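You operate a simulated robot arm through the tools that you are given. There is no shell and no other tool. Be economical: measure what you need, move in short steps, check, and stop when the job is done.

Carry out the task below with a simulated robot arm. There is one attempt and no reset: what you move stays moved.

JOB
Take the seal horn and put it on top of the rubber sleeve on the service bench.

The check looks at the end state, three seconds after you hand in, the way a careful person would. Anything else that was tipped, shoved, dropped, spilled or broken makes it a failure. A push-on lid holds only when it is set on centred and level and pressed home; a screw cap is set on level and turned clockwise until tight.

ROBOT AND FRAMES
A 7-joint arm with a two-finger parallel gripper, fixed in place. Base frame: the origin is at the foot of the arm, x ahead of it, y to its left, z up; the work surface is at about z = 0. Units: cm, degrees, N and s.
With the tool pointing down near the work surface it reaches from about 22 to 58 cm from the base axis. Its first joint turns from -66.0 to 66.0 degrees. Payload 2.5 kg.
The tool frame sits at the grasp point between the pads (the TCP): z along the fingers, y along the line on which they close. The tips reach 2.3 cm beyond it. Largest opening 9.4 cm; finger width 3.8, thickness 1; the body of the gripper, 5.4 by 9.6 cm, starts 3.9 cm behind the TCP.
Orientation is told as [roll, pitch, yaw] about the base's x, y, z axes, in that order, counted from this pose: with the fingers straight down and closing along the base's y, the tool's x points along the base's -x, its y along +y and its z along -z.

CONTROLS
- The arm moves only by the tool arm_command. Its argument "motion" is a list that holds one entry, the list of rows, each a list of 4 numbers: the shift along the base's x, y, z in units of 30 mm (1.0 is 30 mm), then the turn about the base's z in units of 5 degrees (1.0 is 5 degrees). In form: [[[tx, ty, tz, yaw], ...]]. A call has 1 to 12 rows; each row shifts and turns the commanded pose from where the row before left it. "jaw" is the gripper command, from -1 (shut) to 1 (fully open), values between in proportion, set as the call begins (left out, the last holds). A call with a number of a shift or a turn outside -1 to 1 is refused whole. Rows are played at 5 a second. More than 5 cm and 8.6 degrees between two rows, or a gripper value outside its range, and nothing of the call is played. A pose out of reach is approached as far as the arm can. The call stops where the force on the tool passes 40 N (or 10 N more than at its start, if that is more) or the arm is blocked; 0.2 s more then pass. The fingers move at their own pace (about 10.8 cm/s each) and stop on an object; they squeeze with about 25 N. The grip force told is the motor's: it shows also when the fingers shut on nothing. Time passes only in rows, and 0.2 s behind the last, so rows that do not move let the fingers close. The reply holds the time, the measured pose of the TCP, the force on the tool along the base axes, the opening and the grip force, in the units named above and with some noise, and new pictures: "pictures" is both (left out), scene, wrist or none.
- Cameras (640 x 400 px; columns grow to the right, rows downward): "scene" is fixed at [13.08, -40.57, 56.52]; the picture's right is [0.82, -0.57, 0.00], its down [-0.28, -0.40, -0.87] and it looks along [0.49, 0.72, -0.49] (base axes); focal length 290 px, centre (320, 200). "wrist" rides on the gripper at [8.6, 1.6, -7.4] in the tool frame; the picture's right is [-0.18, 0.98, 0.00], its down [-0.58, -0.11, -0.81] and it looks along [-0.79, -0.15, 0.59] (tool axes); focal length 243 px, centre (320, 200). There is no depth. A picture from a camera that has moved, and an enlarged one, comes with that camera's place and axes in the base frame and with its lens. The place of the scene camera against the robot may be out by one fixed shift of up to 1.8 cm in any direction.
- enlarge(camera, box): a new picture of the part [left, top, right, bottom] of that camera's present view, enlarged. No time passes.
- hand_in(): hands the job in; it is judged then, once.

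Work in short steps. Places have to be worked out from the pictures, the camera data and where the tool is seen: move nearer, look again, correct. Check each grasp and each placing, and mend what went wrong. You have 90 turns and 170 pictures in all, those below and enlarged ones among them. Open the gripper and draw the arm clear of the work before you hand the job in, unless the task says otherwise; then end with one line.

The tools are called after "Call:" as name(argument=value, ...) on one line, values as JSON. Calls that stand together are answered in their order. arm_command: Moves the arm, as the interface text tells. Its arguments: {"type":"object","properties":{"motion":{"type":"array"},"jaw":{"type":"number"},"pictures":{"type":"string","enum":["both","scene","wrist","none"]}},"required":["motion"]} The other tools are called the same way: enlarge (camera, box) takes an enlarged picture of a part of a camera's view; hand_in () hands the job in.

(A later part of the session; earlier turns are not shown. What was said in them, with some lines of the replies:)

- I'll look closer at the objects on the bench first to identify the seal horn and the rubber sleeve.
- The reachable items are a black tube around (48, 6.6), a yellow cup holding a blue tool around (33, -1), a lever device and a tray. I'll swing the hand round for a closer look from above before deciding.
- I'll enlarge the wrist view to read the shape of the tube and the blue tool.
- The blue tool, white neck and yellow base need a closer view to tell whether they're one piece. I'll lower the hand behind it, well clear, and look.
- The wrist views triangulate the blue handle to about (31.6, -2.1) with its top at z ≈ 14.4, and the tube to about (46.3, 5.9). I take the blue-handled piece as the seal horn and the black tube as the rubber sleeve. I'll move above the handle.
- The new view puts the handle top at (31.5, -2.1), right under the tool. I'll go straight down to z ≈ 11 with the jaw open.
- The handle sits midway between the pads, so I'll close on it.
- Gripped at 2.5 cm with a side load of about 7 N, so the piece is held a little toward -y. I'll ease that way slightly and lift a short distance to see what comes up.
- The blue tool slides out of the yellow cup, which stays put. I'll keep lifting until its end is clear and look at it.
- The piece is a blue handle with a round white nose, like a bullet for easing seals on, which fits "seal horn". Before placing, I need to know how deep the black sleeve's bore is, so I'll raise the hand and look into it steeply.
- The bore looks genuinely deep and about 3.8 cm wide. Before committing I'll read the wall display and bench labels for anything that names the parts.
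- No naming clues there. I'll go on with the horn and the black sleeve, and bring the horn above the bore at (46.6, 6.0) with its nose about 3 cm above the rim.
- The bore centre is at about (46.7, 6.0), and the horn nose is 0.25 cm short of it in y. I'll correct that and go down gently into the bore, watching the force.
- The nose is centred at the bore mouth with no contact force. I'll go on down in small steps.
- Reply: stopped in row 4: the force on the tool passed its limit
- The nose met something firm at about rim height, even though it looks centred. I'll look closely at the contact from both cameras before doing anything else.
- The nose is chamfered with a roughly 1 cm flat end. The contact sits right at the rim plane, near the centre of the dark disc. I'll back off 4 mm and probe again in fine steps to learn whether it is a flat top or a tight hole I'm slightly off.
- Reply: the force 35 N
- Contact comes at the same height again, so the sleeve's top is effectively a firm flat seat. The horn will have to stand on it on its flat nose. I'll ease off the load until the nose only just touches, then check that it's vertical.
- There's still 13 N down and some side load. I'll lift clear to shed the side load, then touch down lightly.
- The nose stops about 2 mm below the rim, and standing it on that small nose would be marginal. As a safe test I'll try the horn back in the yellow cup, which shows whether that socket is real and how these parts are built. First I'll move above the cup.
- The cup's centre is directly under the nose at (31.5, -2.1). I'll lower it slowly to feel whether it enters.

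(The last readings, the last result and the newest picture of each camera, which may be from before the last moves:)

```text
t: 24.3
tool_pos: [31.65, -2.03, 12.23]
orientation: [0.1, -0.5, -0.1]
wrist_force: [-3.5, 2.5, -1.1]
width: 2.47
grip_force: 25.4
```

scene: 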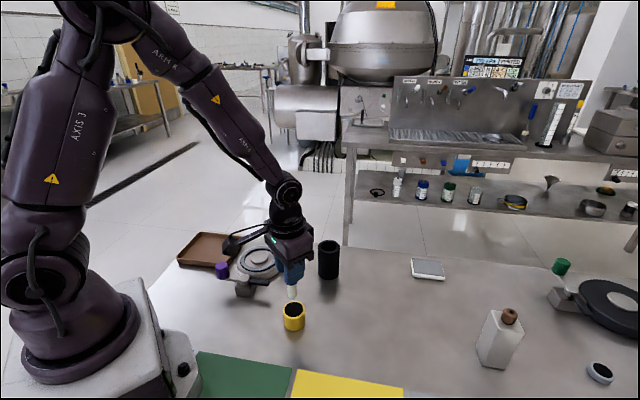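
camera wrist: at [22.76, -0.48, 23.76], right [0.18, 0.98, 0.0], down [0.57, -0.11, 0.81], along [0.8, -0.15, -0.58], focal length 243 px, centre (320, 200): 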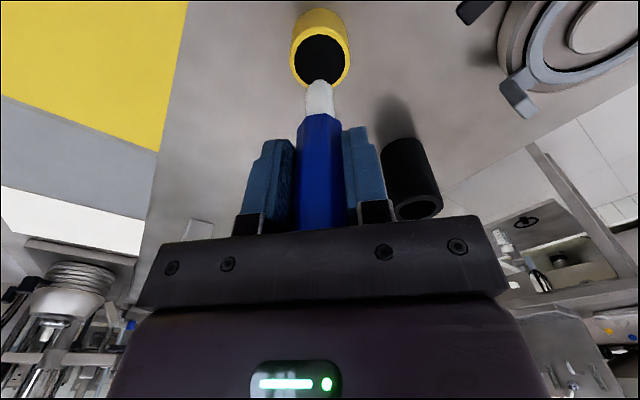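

The nose is entering the cup with only a few newtons sideways. I'll ease toward that push and lower it to its original depth.

Call:
arm_command(motion=[[[-0.02, 0.02, -0.08, 0], [0, 0, -0.1, 0], [0, 0, -0.1, 0], [0, 0, -0.08, 0], [0, 0, -0.05, 0], [0, 0, 0, 0]]])

Call:
enlarge(camera="wrist", box=[260, 20, 380, 140])

```text
t: 25.7
tool_pos: [31.65, -2.04, 11.25]
orientation: [0.0, -0.8, -0.2]
wrist_force: [1.8, -15.1, -2.5]
width: 2.48
grip_force: 25.1
camera wrist: at [22.78, -0.41, 18.59], right [0.19, 0.98, 0.0], down [0.57, -0.11, 0.81], along [0.8, -0.15, -0.58], focal length 243 px, centre (320, 200)
```

scene: 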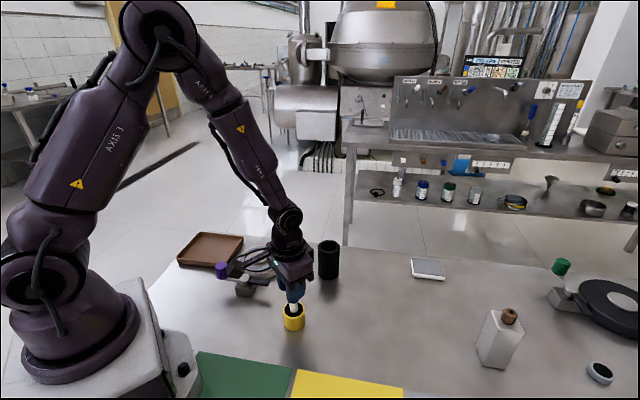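
wrist: 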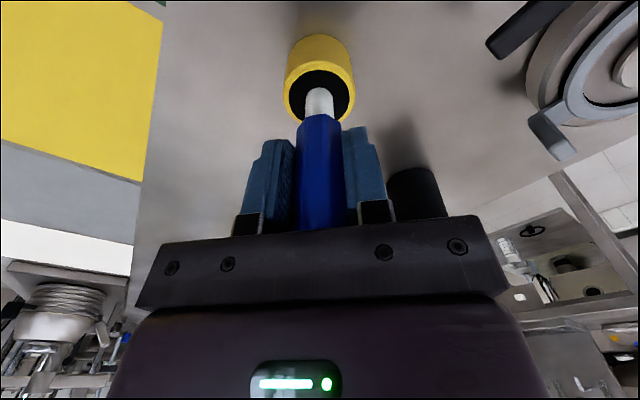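

```text
3.33 times, centred on (320, 80) of wrist
camera zoom: at [22.78, -0.41, 18.59], right [0.19, 0.98, 0.0], down [0.57, -0.11, 0.81], along [0.8, -0.15, -0.58], focal length 809 px, centre (320, 600)
```

zoom: 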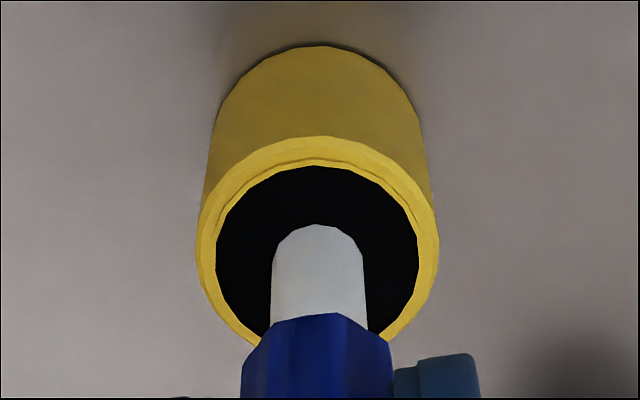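

The nose goes back into a snug socket, so the yellow part is a purpose-made holder and the blue piece is the separate item to take, confirming it as the seal horn. I'll relieve the side load and release it here, so it sits truly vertical before I grip it again.

Call:
arm_command(motion=[[[0, -0.03, -0.05, 0], [0, 0, -0.05, 0], [0, 0, 0, 0]]], pictures="none")

Call:
arm_command(motion=[[[0, 0, 0, 0], [0, 0, 0, 0], [0, 0, 0, 0]]], jaw=0.2)

Call:
enlarge(camera="scene", box=[260, 250, 330, 340])

Call:
enlarge(camera="wrist", box=[240, 20, 400, 240])

```text
t: 26.5
tool_pos: [31.64, -1.97, 10.89]
orientation: [0.0, -0.5, 0.0]
wrist_force: [1.9, -10.8, -2.0]
width: 2.47
grip_force: 25.1
```

```text
t: 27.3
tool_pos: [31.51, -2.1, 10.84]
orientation: [0.1, -0.5, 0.0]
wrist_force: [-0.5, 0.0, -0.4]
width: 5.65
grip_force: 0.1
camera wrist: at [22.77, -0.43, 18.28], right [0.18, 0.98, 0.0], down [0.57, -0.11, 0.81], along [0.8, -0.15, -0.58], focal length 243 px, centre (320, 200)
```

scene: 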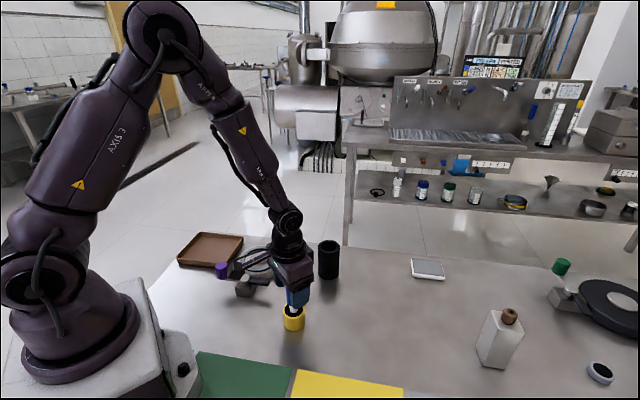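
wrist: 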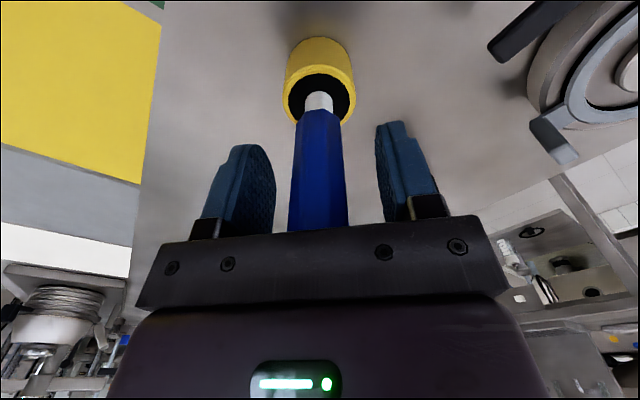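

```text
4.44 times, centred on (295, 295) of scene
camera zoom: at [13.08, -40.57, 56.52], right [0.82, -0.57, 0.0], down [-0.28, -0.4, -0.87], along [0.49, 0.72, -0.49], focal length 1289 px, centre (431, -222)
```

zoom: 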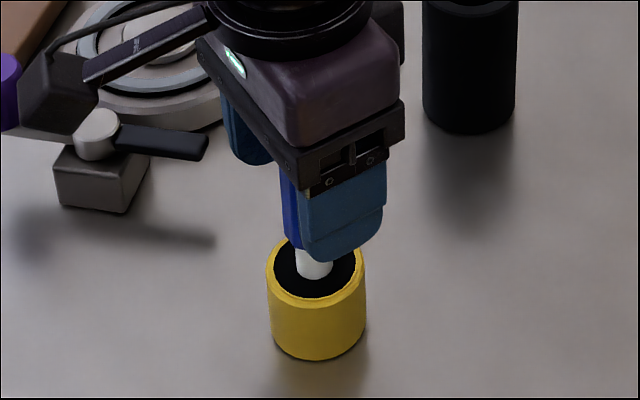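

```text
1.82 times, centred on (320, 130) of wrist
camera zoom: at [22.77, -0.43, 18.28], right [0.18, 0.98, 0.0], down [0.57, -0.11, 0.81], along [0.8, -0.15, -0.58], focal length 441 px, centre (320, 327)
```

zoom: 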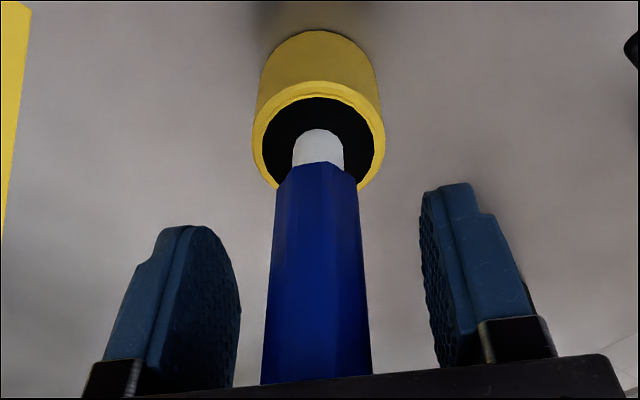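

Released, the horn stands upright in its holder. The side load showed the hand was a little too far +y, so I'll shift 0.15 cm toward -y while open and close again.

Call:
arm_command(motion=[[[0, -0.05, 0, 0], [0, 0, 0, 0], [0, 0, 0, 0]]], pictures="none")

Call:
arm_command(motion=[[[0, 0, 0, 0], [0, 0, 0, 0], [0, 0, 0, 0], [0, 0, 0, 0]]], jaw=-1, pictures="none")

```text
t: 28.1
tool_pos: [31.54, -2.24, 10.9]
orientation: [0.0, -0.5, 0.0]
wrist_force: [-0.4, -0.5, -0.2]
width: 5.65
grip_force: 0.1
```

```text
t: 29.1
tool_pos: [31.58, -2.15, 10.85]
orientation: [0.1, -0.6, 0.0]
wrist_force: [-0.5, 2.6, 2.1]
width: 2.44
grip_force: 24.8
```

Side load is now under 3 N, so this is a clean vertical grip. I'll lift straight out and carry it back above the sleeve.

Call:
arm_command(motion=[[[0, 0, 0.2, 0], [0, 0, 0.4, 0], [0, 0, 0.6, 0], [0, 0, 0.8, 0], [0.2, 0.1, 0.9, 0], [0.9, 0.5, 0.7, 0], [0.9, 0.5, 0, 0], [0.9, 0.5, 0, 0], [0.9, 0.5, 0, 0], [0.9, 0.45, 0, 0], [0.34, 0.18, -0.1, 0], [0, 0, 0, 0]]], pictures="none")

Call:
arm_command(motion=[[[0, 0, -0.4, 0], [0, 0, -0.35, 0], [0, 0, 0, 0], [0, 0, 0, 0]]])

Call:
enlarge(camera="wrist", box=[260, 0, 380, 120])

Call:
enlarge(camera="scene", box=[300, 190, 360, 290])

```text
t: 31.7
tool_pos: [46.59, 5.94, 21.16]
orientation: [0.1, -0.5, 0.1]
wrist_force: [0.3, -0.3, -0.8]
width: 2.47
grip_force: 25.4
```

```text
t: 32.7
tool_pos: [46.61, 6.04, 19.05]
orientation: [0.0, -0.5, -0.1]
wrist_force: [0.8, 0.5, -1.5]
width: 2.46
grip_force: 25.0
camera wrist: at [37.82, 7.61, 26.34], right [0.18, 0.98, 0.0], down [0.57, -0.11, 0.81], along [0.8, -0.15, -0.58], focal length 243 px, centre (320, 200)
```

scene: 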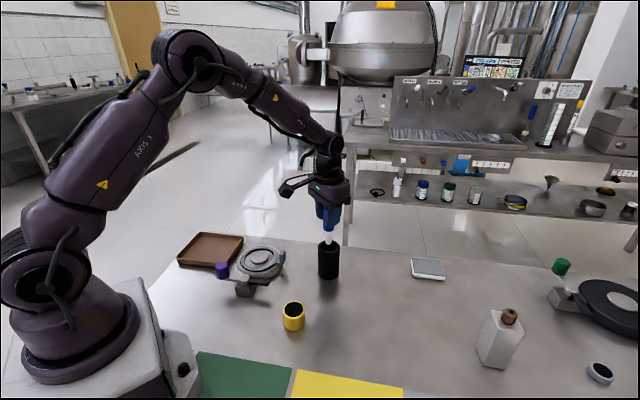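
wrist: 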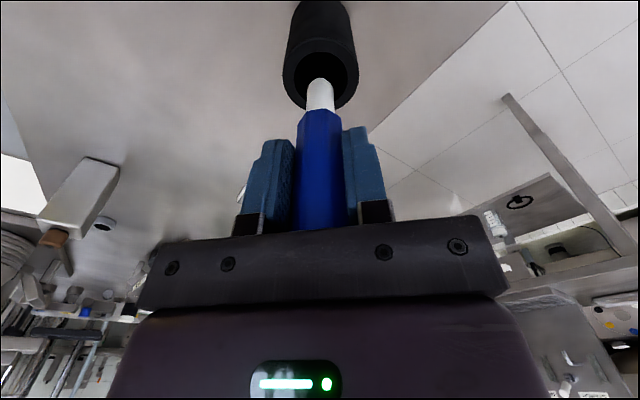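

```text
3.33 times, centred on (320, 60) of wrist
camera zoom: at [37.82, 7.61, 26.34], right [0.18, 0.98, 0.0], down [0.57, -0.11, 0.81], along [0.8, -0.15, -0.58], focal length 809 px, centre (320, 667)
```

zoom: 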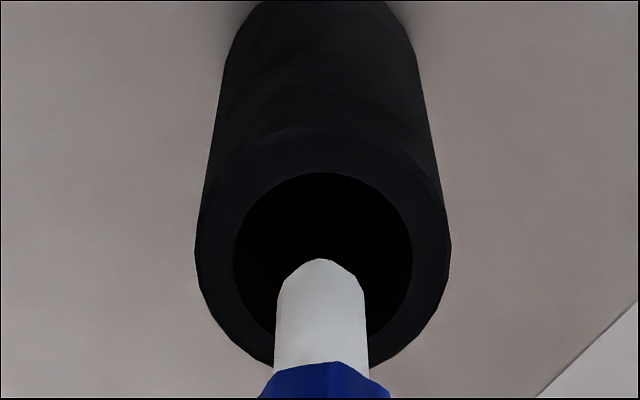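

```text
4.00 times, centred on (330, 240) of scene
camera zoom: at [13.08, -40.57, 56.52], right [0.82, -0.57, 0.0], down [-0.28, -0.4, -0.87], along [0.49, 0.72, -0.49], focal length 1160 px, centre (280, 40)
```

zoom: 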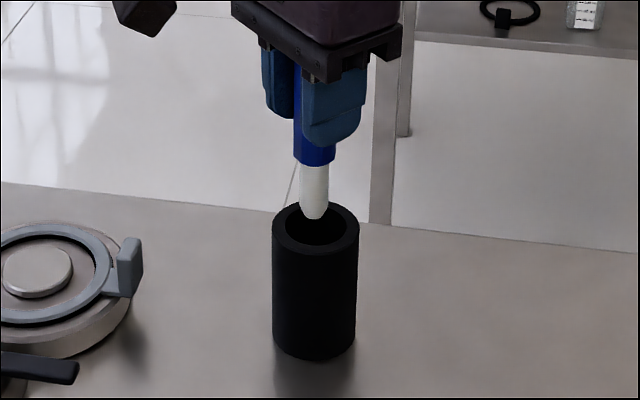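

The nose is over the centre of the sleeve and vertical. I'll lower it in fine steps to a light touch.

Call:
arm_command(motion=[[[0.02, 0, -0.2, 0], [0, 0, -0.1, 0], [0, 0, -0.05, 0], [0, 0, -0.04, 0], [0, 0, 0, 0]]], pictures="none")

Call:
arm_command(motion=[[[0, 0, -0.02, 0], [0, 0, -0.02, 0], [0, 0, 0, 0]]], pictures="none")

```text
t: 33.9
tool_pos: [46.84, 5.88, 17.96]
orientation: [0.2, -0.6, 0.0]
wrist_force: [-2.4, 0.2, 17.3]
width: 2.45
grip_force: 24.7
```

```text
t: 34.7
tool_pos: [46.9, 6.03, 17.75]
orientation: [0.0, -0.7, 0.0]
wrist_force: [2.5, -0.1, 16.5]
width: 2.46
grip_force: 24.8
```

The force holds near 17 N while the hand sinks, so either the nose is going in or the horn is slipping in the grip. I'll look closely.

Call:
enlarge(camera="scene", box=[305, 220, 355, 265])

Call:
enlarge(camera="wrist", box=[260, 0, 380, 120])

```text
8.89 times, centred on (330, 242) of scene
camera zoom: at [13.07, -40.57, 56.52], right [0.82, -0.57, 0.0], down [-0.28, -0.4, -0.87], along [0.49, 0.72, -0.49], focal length 2577 px, centre (231, -178)
```

zoom: 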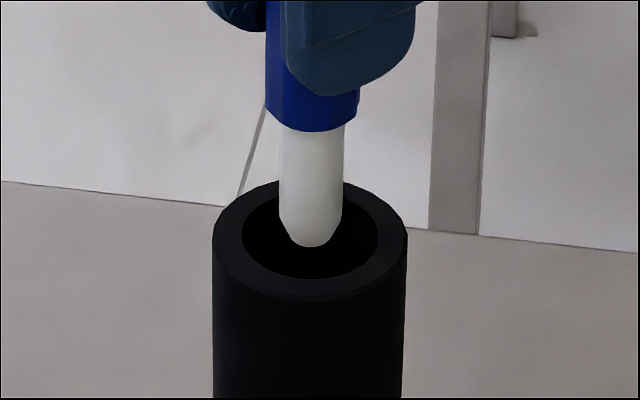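

```text
3.33 times, centred on (320, 60) of wrist
camera zoom: at [37.93, 7.58, 25.15], right [0.18, 0.98, 0.0], down [0.57, -0.11, 0.81], along [0.8, -0.15, -0.58], focal length 809 px, centre (320, 667)
```

zoom: 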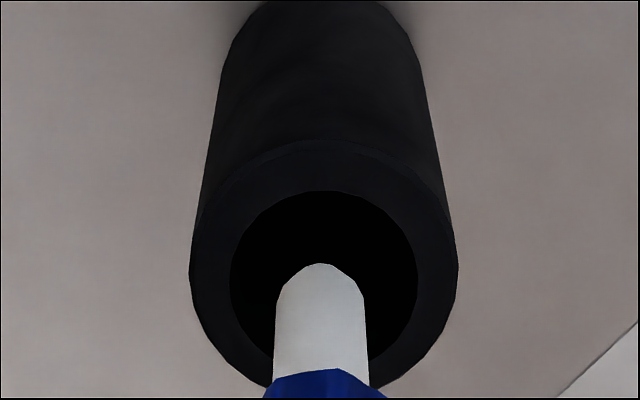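

The nose is on a firm seat at the sleeve top, and the horn only slid a little in the fingers. I'll relax the press to a light touch before a very slight opening of the jaw.

Call:
arm_command(motion=[[[0, 0, 0.03, 0], [0, 0, 0, 0], [0, 0, 0, 0]]], pictures="none")

```text
t: 35.5
tool_pos: [46.78, 5.98, 17.93]
orientation: [0.0, -0.4, 0.0]
wrist_force: [2.1, -0.6, 4.4]
width: 2.45
grip_force: 25.2
```

Load is down to 4 N. I'll open the jaw by about 2 mm only, so the pads still cage the horn, and watch whether it stays upright.

Call:
arm_command(motion=[[[0, 0, 0, 0], [0, 0, 0, 0], [0, 0, 0, 0]]], jaw=-0.435)

Call:
enlarge(camera="scene", box=[300, 190, 360, 290])

Call:
enlarge(camera="wrist", box=[240, 20, 400, 240])

```text
t: 36.3
tool_pos: [46.76, 5.85, 17.98]
orientation: [0.0, -0.5, 0.1]
wrist_force: [1.0, -0.3, 0.0]
width: 2.65
grip_force: 0.1
camera wrist: at [37.93, 7.57, 25.26], right [0.18, 0.98, 0.0], down [0.57, -0.11, 0.81], along [0.8, -0.15, -0.58], focal length 243 px, centre (320, 200)
```

scene: 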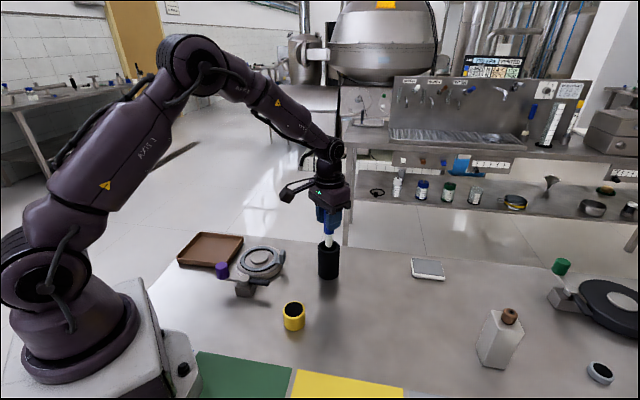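
wrist: 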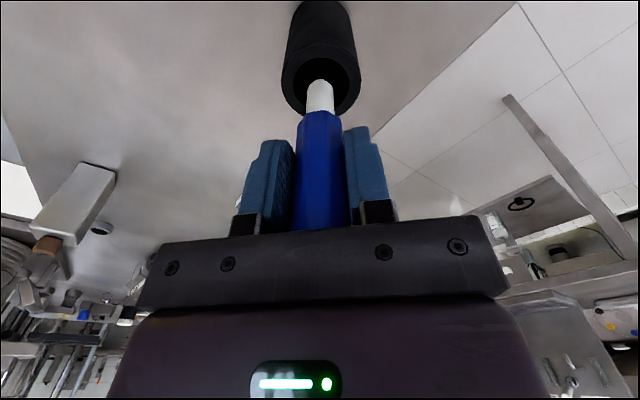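

```text
4.00 times, centred on (330, 240) of scene
camera zoom: at [13.08, -40.57, 56.52], right [0.82, -0.57, 0.0], down [-0.28, -0.4, -0.87], along [0.49, 0.72, -0.49], focal length 1160 px, centre (280, 40)
```

zoom: 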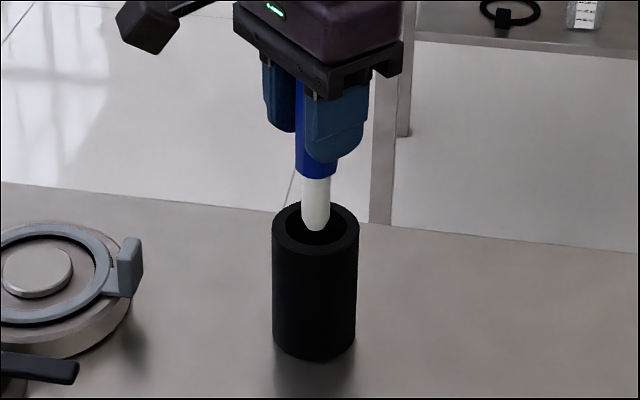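

```text
1.82 times, centred on (320, 130) of wrist
camera zoom: at [37.93, 7.57, 25.26], right [0.18, 0.98, 0.0], down [0.57, -0.11, 0.81], along [0.8, -0.15, -0.58], focal length 441 px, centre (320, 327)
```

zoom: 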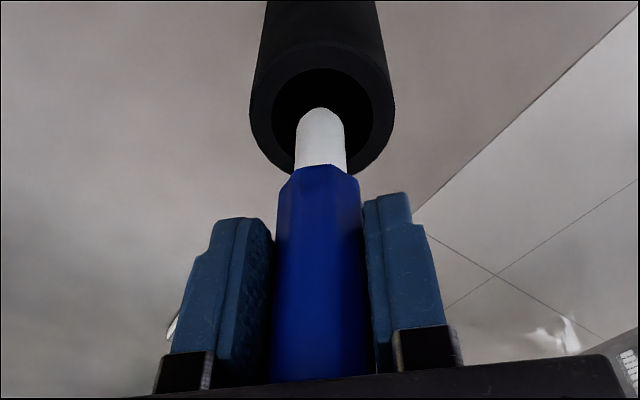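

The hand carries no load at 2.65 cm and the horn stands upright between the pads at the same height. I'll open another few millimetres, wait, and look again.

Call:
arm_command(motion=[[[0, 0, 0, 0], [0, 0, 0, 0], [0, 0, 0, 0], [0, 0, 0, 0], [0, 0, 0, 0]]], jaw=-0.36)

Call:
enlarge(camera="scene", box=[300, 190, 360, 290])

Call:
enlarge(camera="wrist", box=[240, 20, 400, 240])

```text
t: 37.5
tool_pos: [46.78, 5.99, 17.73]
orientation: [0.1, -0.6, 0.0]
wrist_force: [-0.6, 0.4, -0.2]
width: 3.04
grip_force: 0.1
camera wrist: at [37.93, 7.57, 25.27], right [0.18, 0.98, 0.0], down [0.57, -0.11, 0.81], along [0.8, -0.15, -0.58], focal length 243 px, centre (320, 200)
```

scene: 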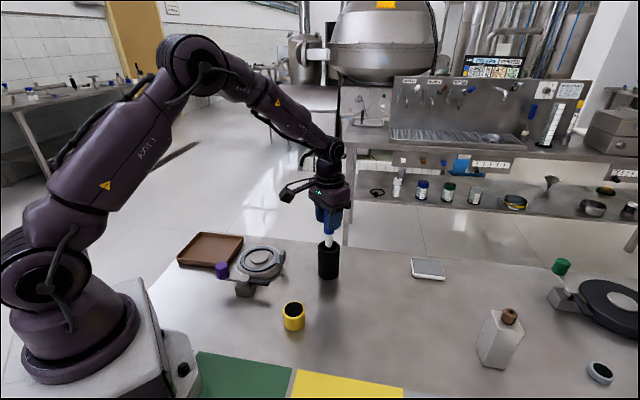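
wrist: 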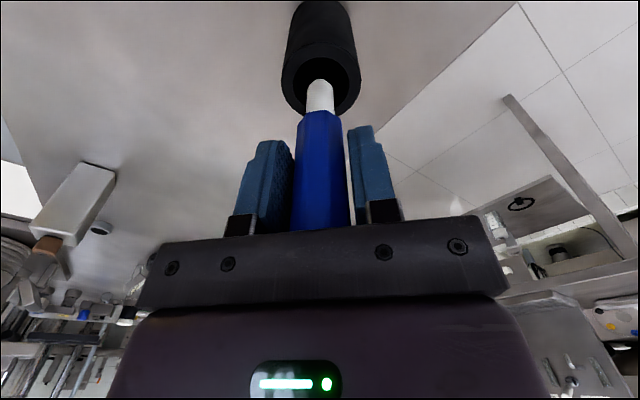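

```text
4.00 times, centred on (330, 240) of scene
camera zoom: at [13.08, -40.57, 56.52], right [0.82, -0.57, 0.0], down [-0.28, -0.4, -0.87], along [0.49, 0.72, -0.49], focal length 1160 px, centre (280, 40)
```

zoom: 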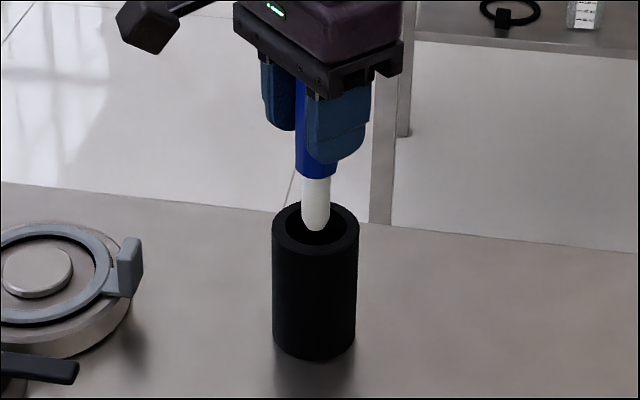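

```text
1.82 times, centred on (320, 130) of wrist
camera zoom: at [37.93, 7.57, 25.27], right [0.18, 0.98, 0.0], down [0.57, -0.11, 0.81], along [0.8, -0.15, -0.58], focal length 441 px, centre (320, 327)
```

zoom: 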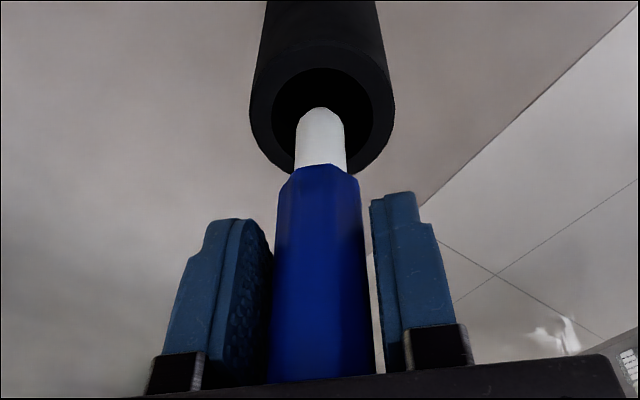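

The horn hasn't moved at all with the pads 6 mm wider than it, so it stands on its own. I'll open in another small step to confirm it isn't leaning on the left pad.

Call:
arm_command(motion=[[[0, 0, 0, 0], [0, 0, 0, 0], [0, 0, 0, 0], [0, 0, 0, 0], [0, 0, 0, 0]]], jaw=-0.2, pictures="wrist")

Call:
enlarge(camera="wrist", box=[240, 20, 400, 240])

Call:
enlarge(camera="scene", box=[300, 190, 360, 290])

```text
t: 38.7
tool_pos: [46.71, 5.97, 17.95]
orientation: [0.0, -0.7, -0.1]
wrist_force: [-0.4, 1.7, 0.2]
width: 3.77
grip_force: 0.0
camera wrist: at [37.93, 7.57, 25.27], right [0.18, 0.98, 0.0], down [0.57, -0.11, 0.81], along [0.8, -0.15, -0.58], focal length 243 px, centre (320, 200)
```

wrist: 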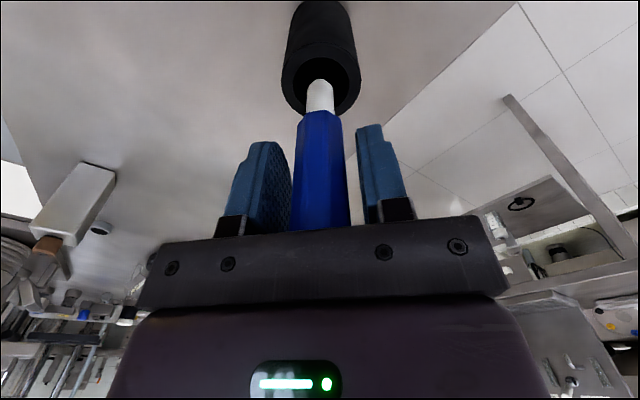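

```text
1.82 times, centred on (320, 130) of wrist
camera zoom: at [37.93, 7.57, 25.27], right [0.18, 0.98, 0.0], down [0.57, -0.11, 0.81], along [0.8, -0.15, -0.58], focal length 441 px, centre (320, 327)
```

zoom: 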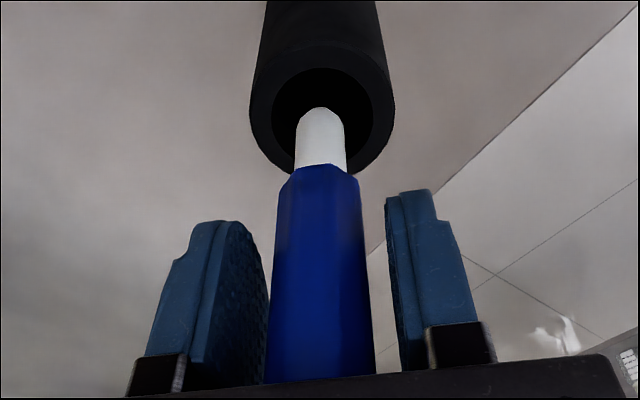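

```text
4.00 times, centred on (330, 240) of scene
camera zoom: at [13.08, -40.57, 56.52], right [0.82, -0.57, 0.0], down [-0.28, -0.4, -0.87], along [0.49, 0.72, -0.49], focal length 1160 px, centre (280, 40)
```

zoom: 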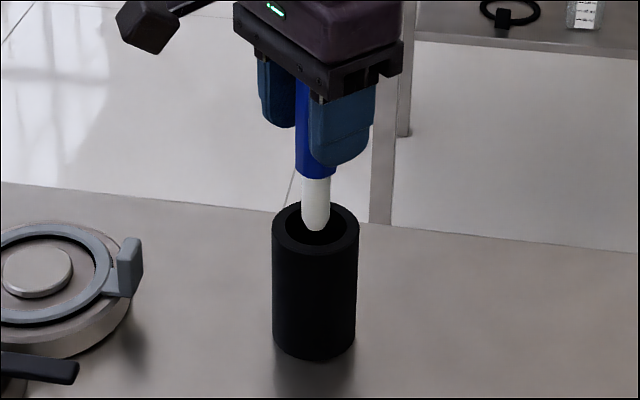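

It's still rock-steady with a gap on both sides. I'll open wide and rise straight up slowly.

Call:
arm_command(motion=[[[0, 0, 0, 0], [0, 0, 0, 0], [0, 0, 0, 0]]], jaw=1, pictures="none")

Call:
arm_command(motion=[[[0, 0, 0.2, 0], [0, 0, 0.3, 0], [0, 0, 0.5, 0], [0, 0, 0.8, 0], [0, 0, 0.9, 0], [-0.5, -0.2, 0.9, 0], [-0.9, -0.4, 0.9, 0], [-0.9, -0.4, 0.3, 0], [0, 0, 0, 0], [0, 0, 0, 0]]])

Call:
enlarge(camera="scene", box=[280, 180, 380, 300])

```text
t: 39.5
tool_pos: [46.83, 6.07, 17.79]
orientation: [0.1, -0.6, 0.0]
wrist_force: [-0.5, 0.0, -1.1]
width: 9.4
grip_force: 0.1
```

```text
t: 41.7
tool_pos: [39.81, 2.65, 32.27]
orientation: [0.0, -0.6, 0.0]
wrist_force: [-0.7, 0.2, 0.7]
width: 9.42
grip_force: 0.0
camera wrist: at [31.0, 4.23, 39.69], right [0.18, 0.98, 0.0], down [0.57, -0.11, 0.81], along [0.8, -0.15, -0.58], focal length 243 px, centre (320, 200)
```

scene: 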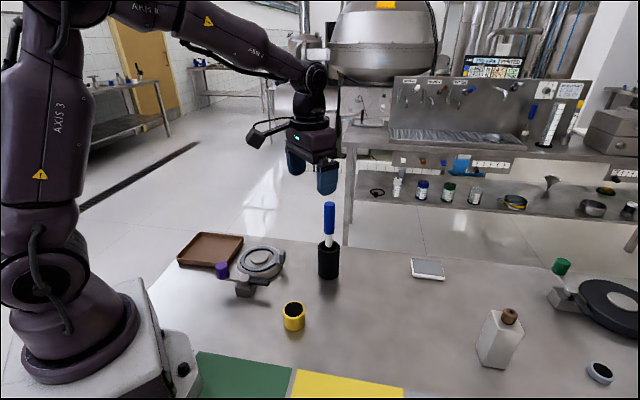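
wrist: 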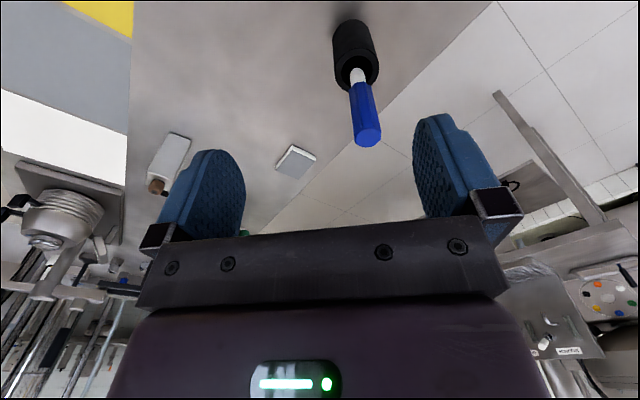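

```text
3.33 times, centred on (330, 240) of scene
camera zoom: at [13.08, -40.57, 56.52], right [0.82, -0.57, 0.0], down [-0.28, -0.4, -0.87], along [0.49, 0.72, -0.49], focal length 966 px, centre (287, 67)
```

zoom: 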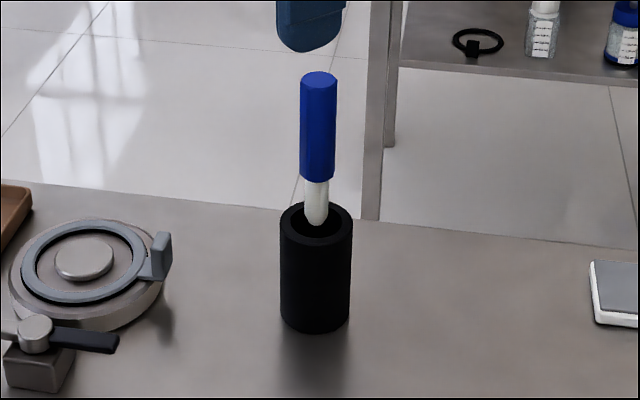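

The horn stands upright and centred on the sleeve, and nothing else has moved. I'll wait two seconds and check that it stays still.

Call:
arm_command(motion=[[[0, 0, 0, 0], [0, 0, 0, 0], [0, 0, 0, 0], [0, 0, 0, 0], [0, 0, 0, 0], [0, 0, 0, 0], [0, 0, 0, 0], [0, 0, 0, 0], [0, 0, 0, 0], [0, 0, 0, 0]]], pictures="scene")

```text
t: 43.9
tool_pos: [39.84, 2.6, 32.17]
orientation: [0.0, -0.6, 0.0]
wrist_force: [1.2, -0.1, 0.5]
width: 9.39
grip_force: 0.0
```

scene: 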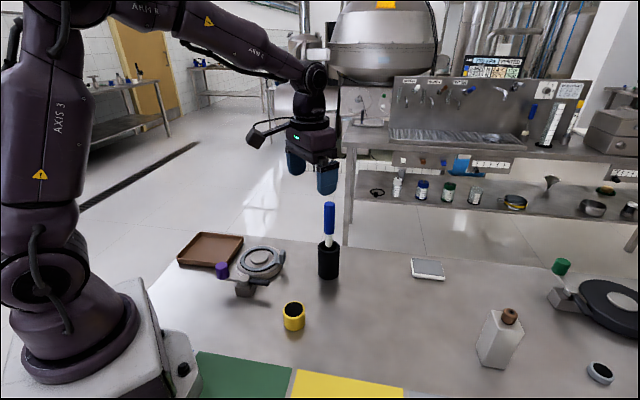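

The horn is still standing, the gripper is open and the arm is clear, so I'm handing in.

Call:
hand_in()

```text
The job is handed in.
```

I stood the blue-handled piece, which I took to be the seal horn, upright and centred on the black rubber sleeve; it stayed put for the last check, with nothing else visibly moved, but nothing on the bench named the parts, so that identification is my judgement.
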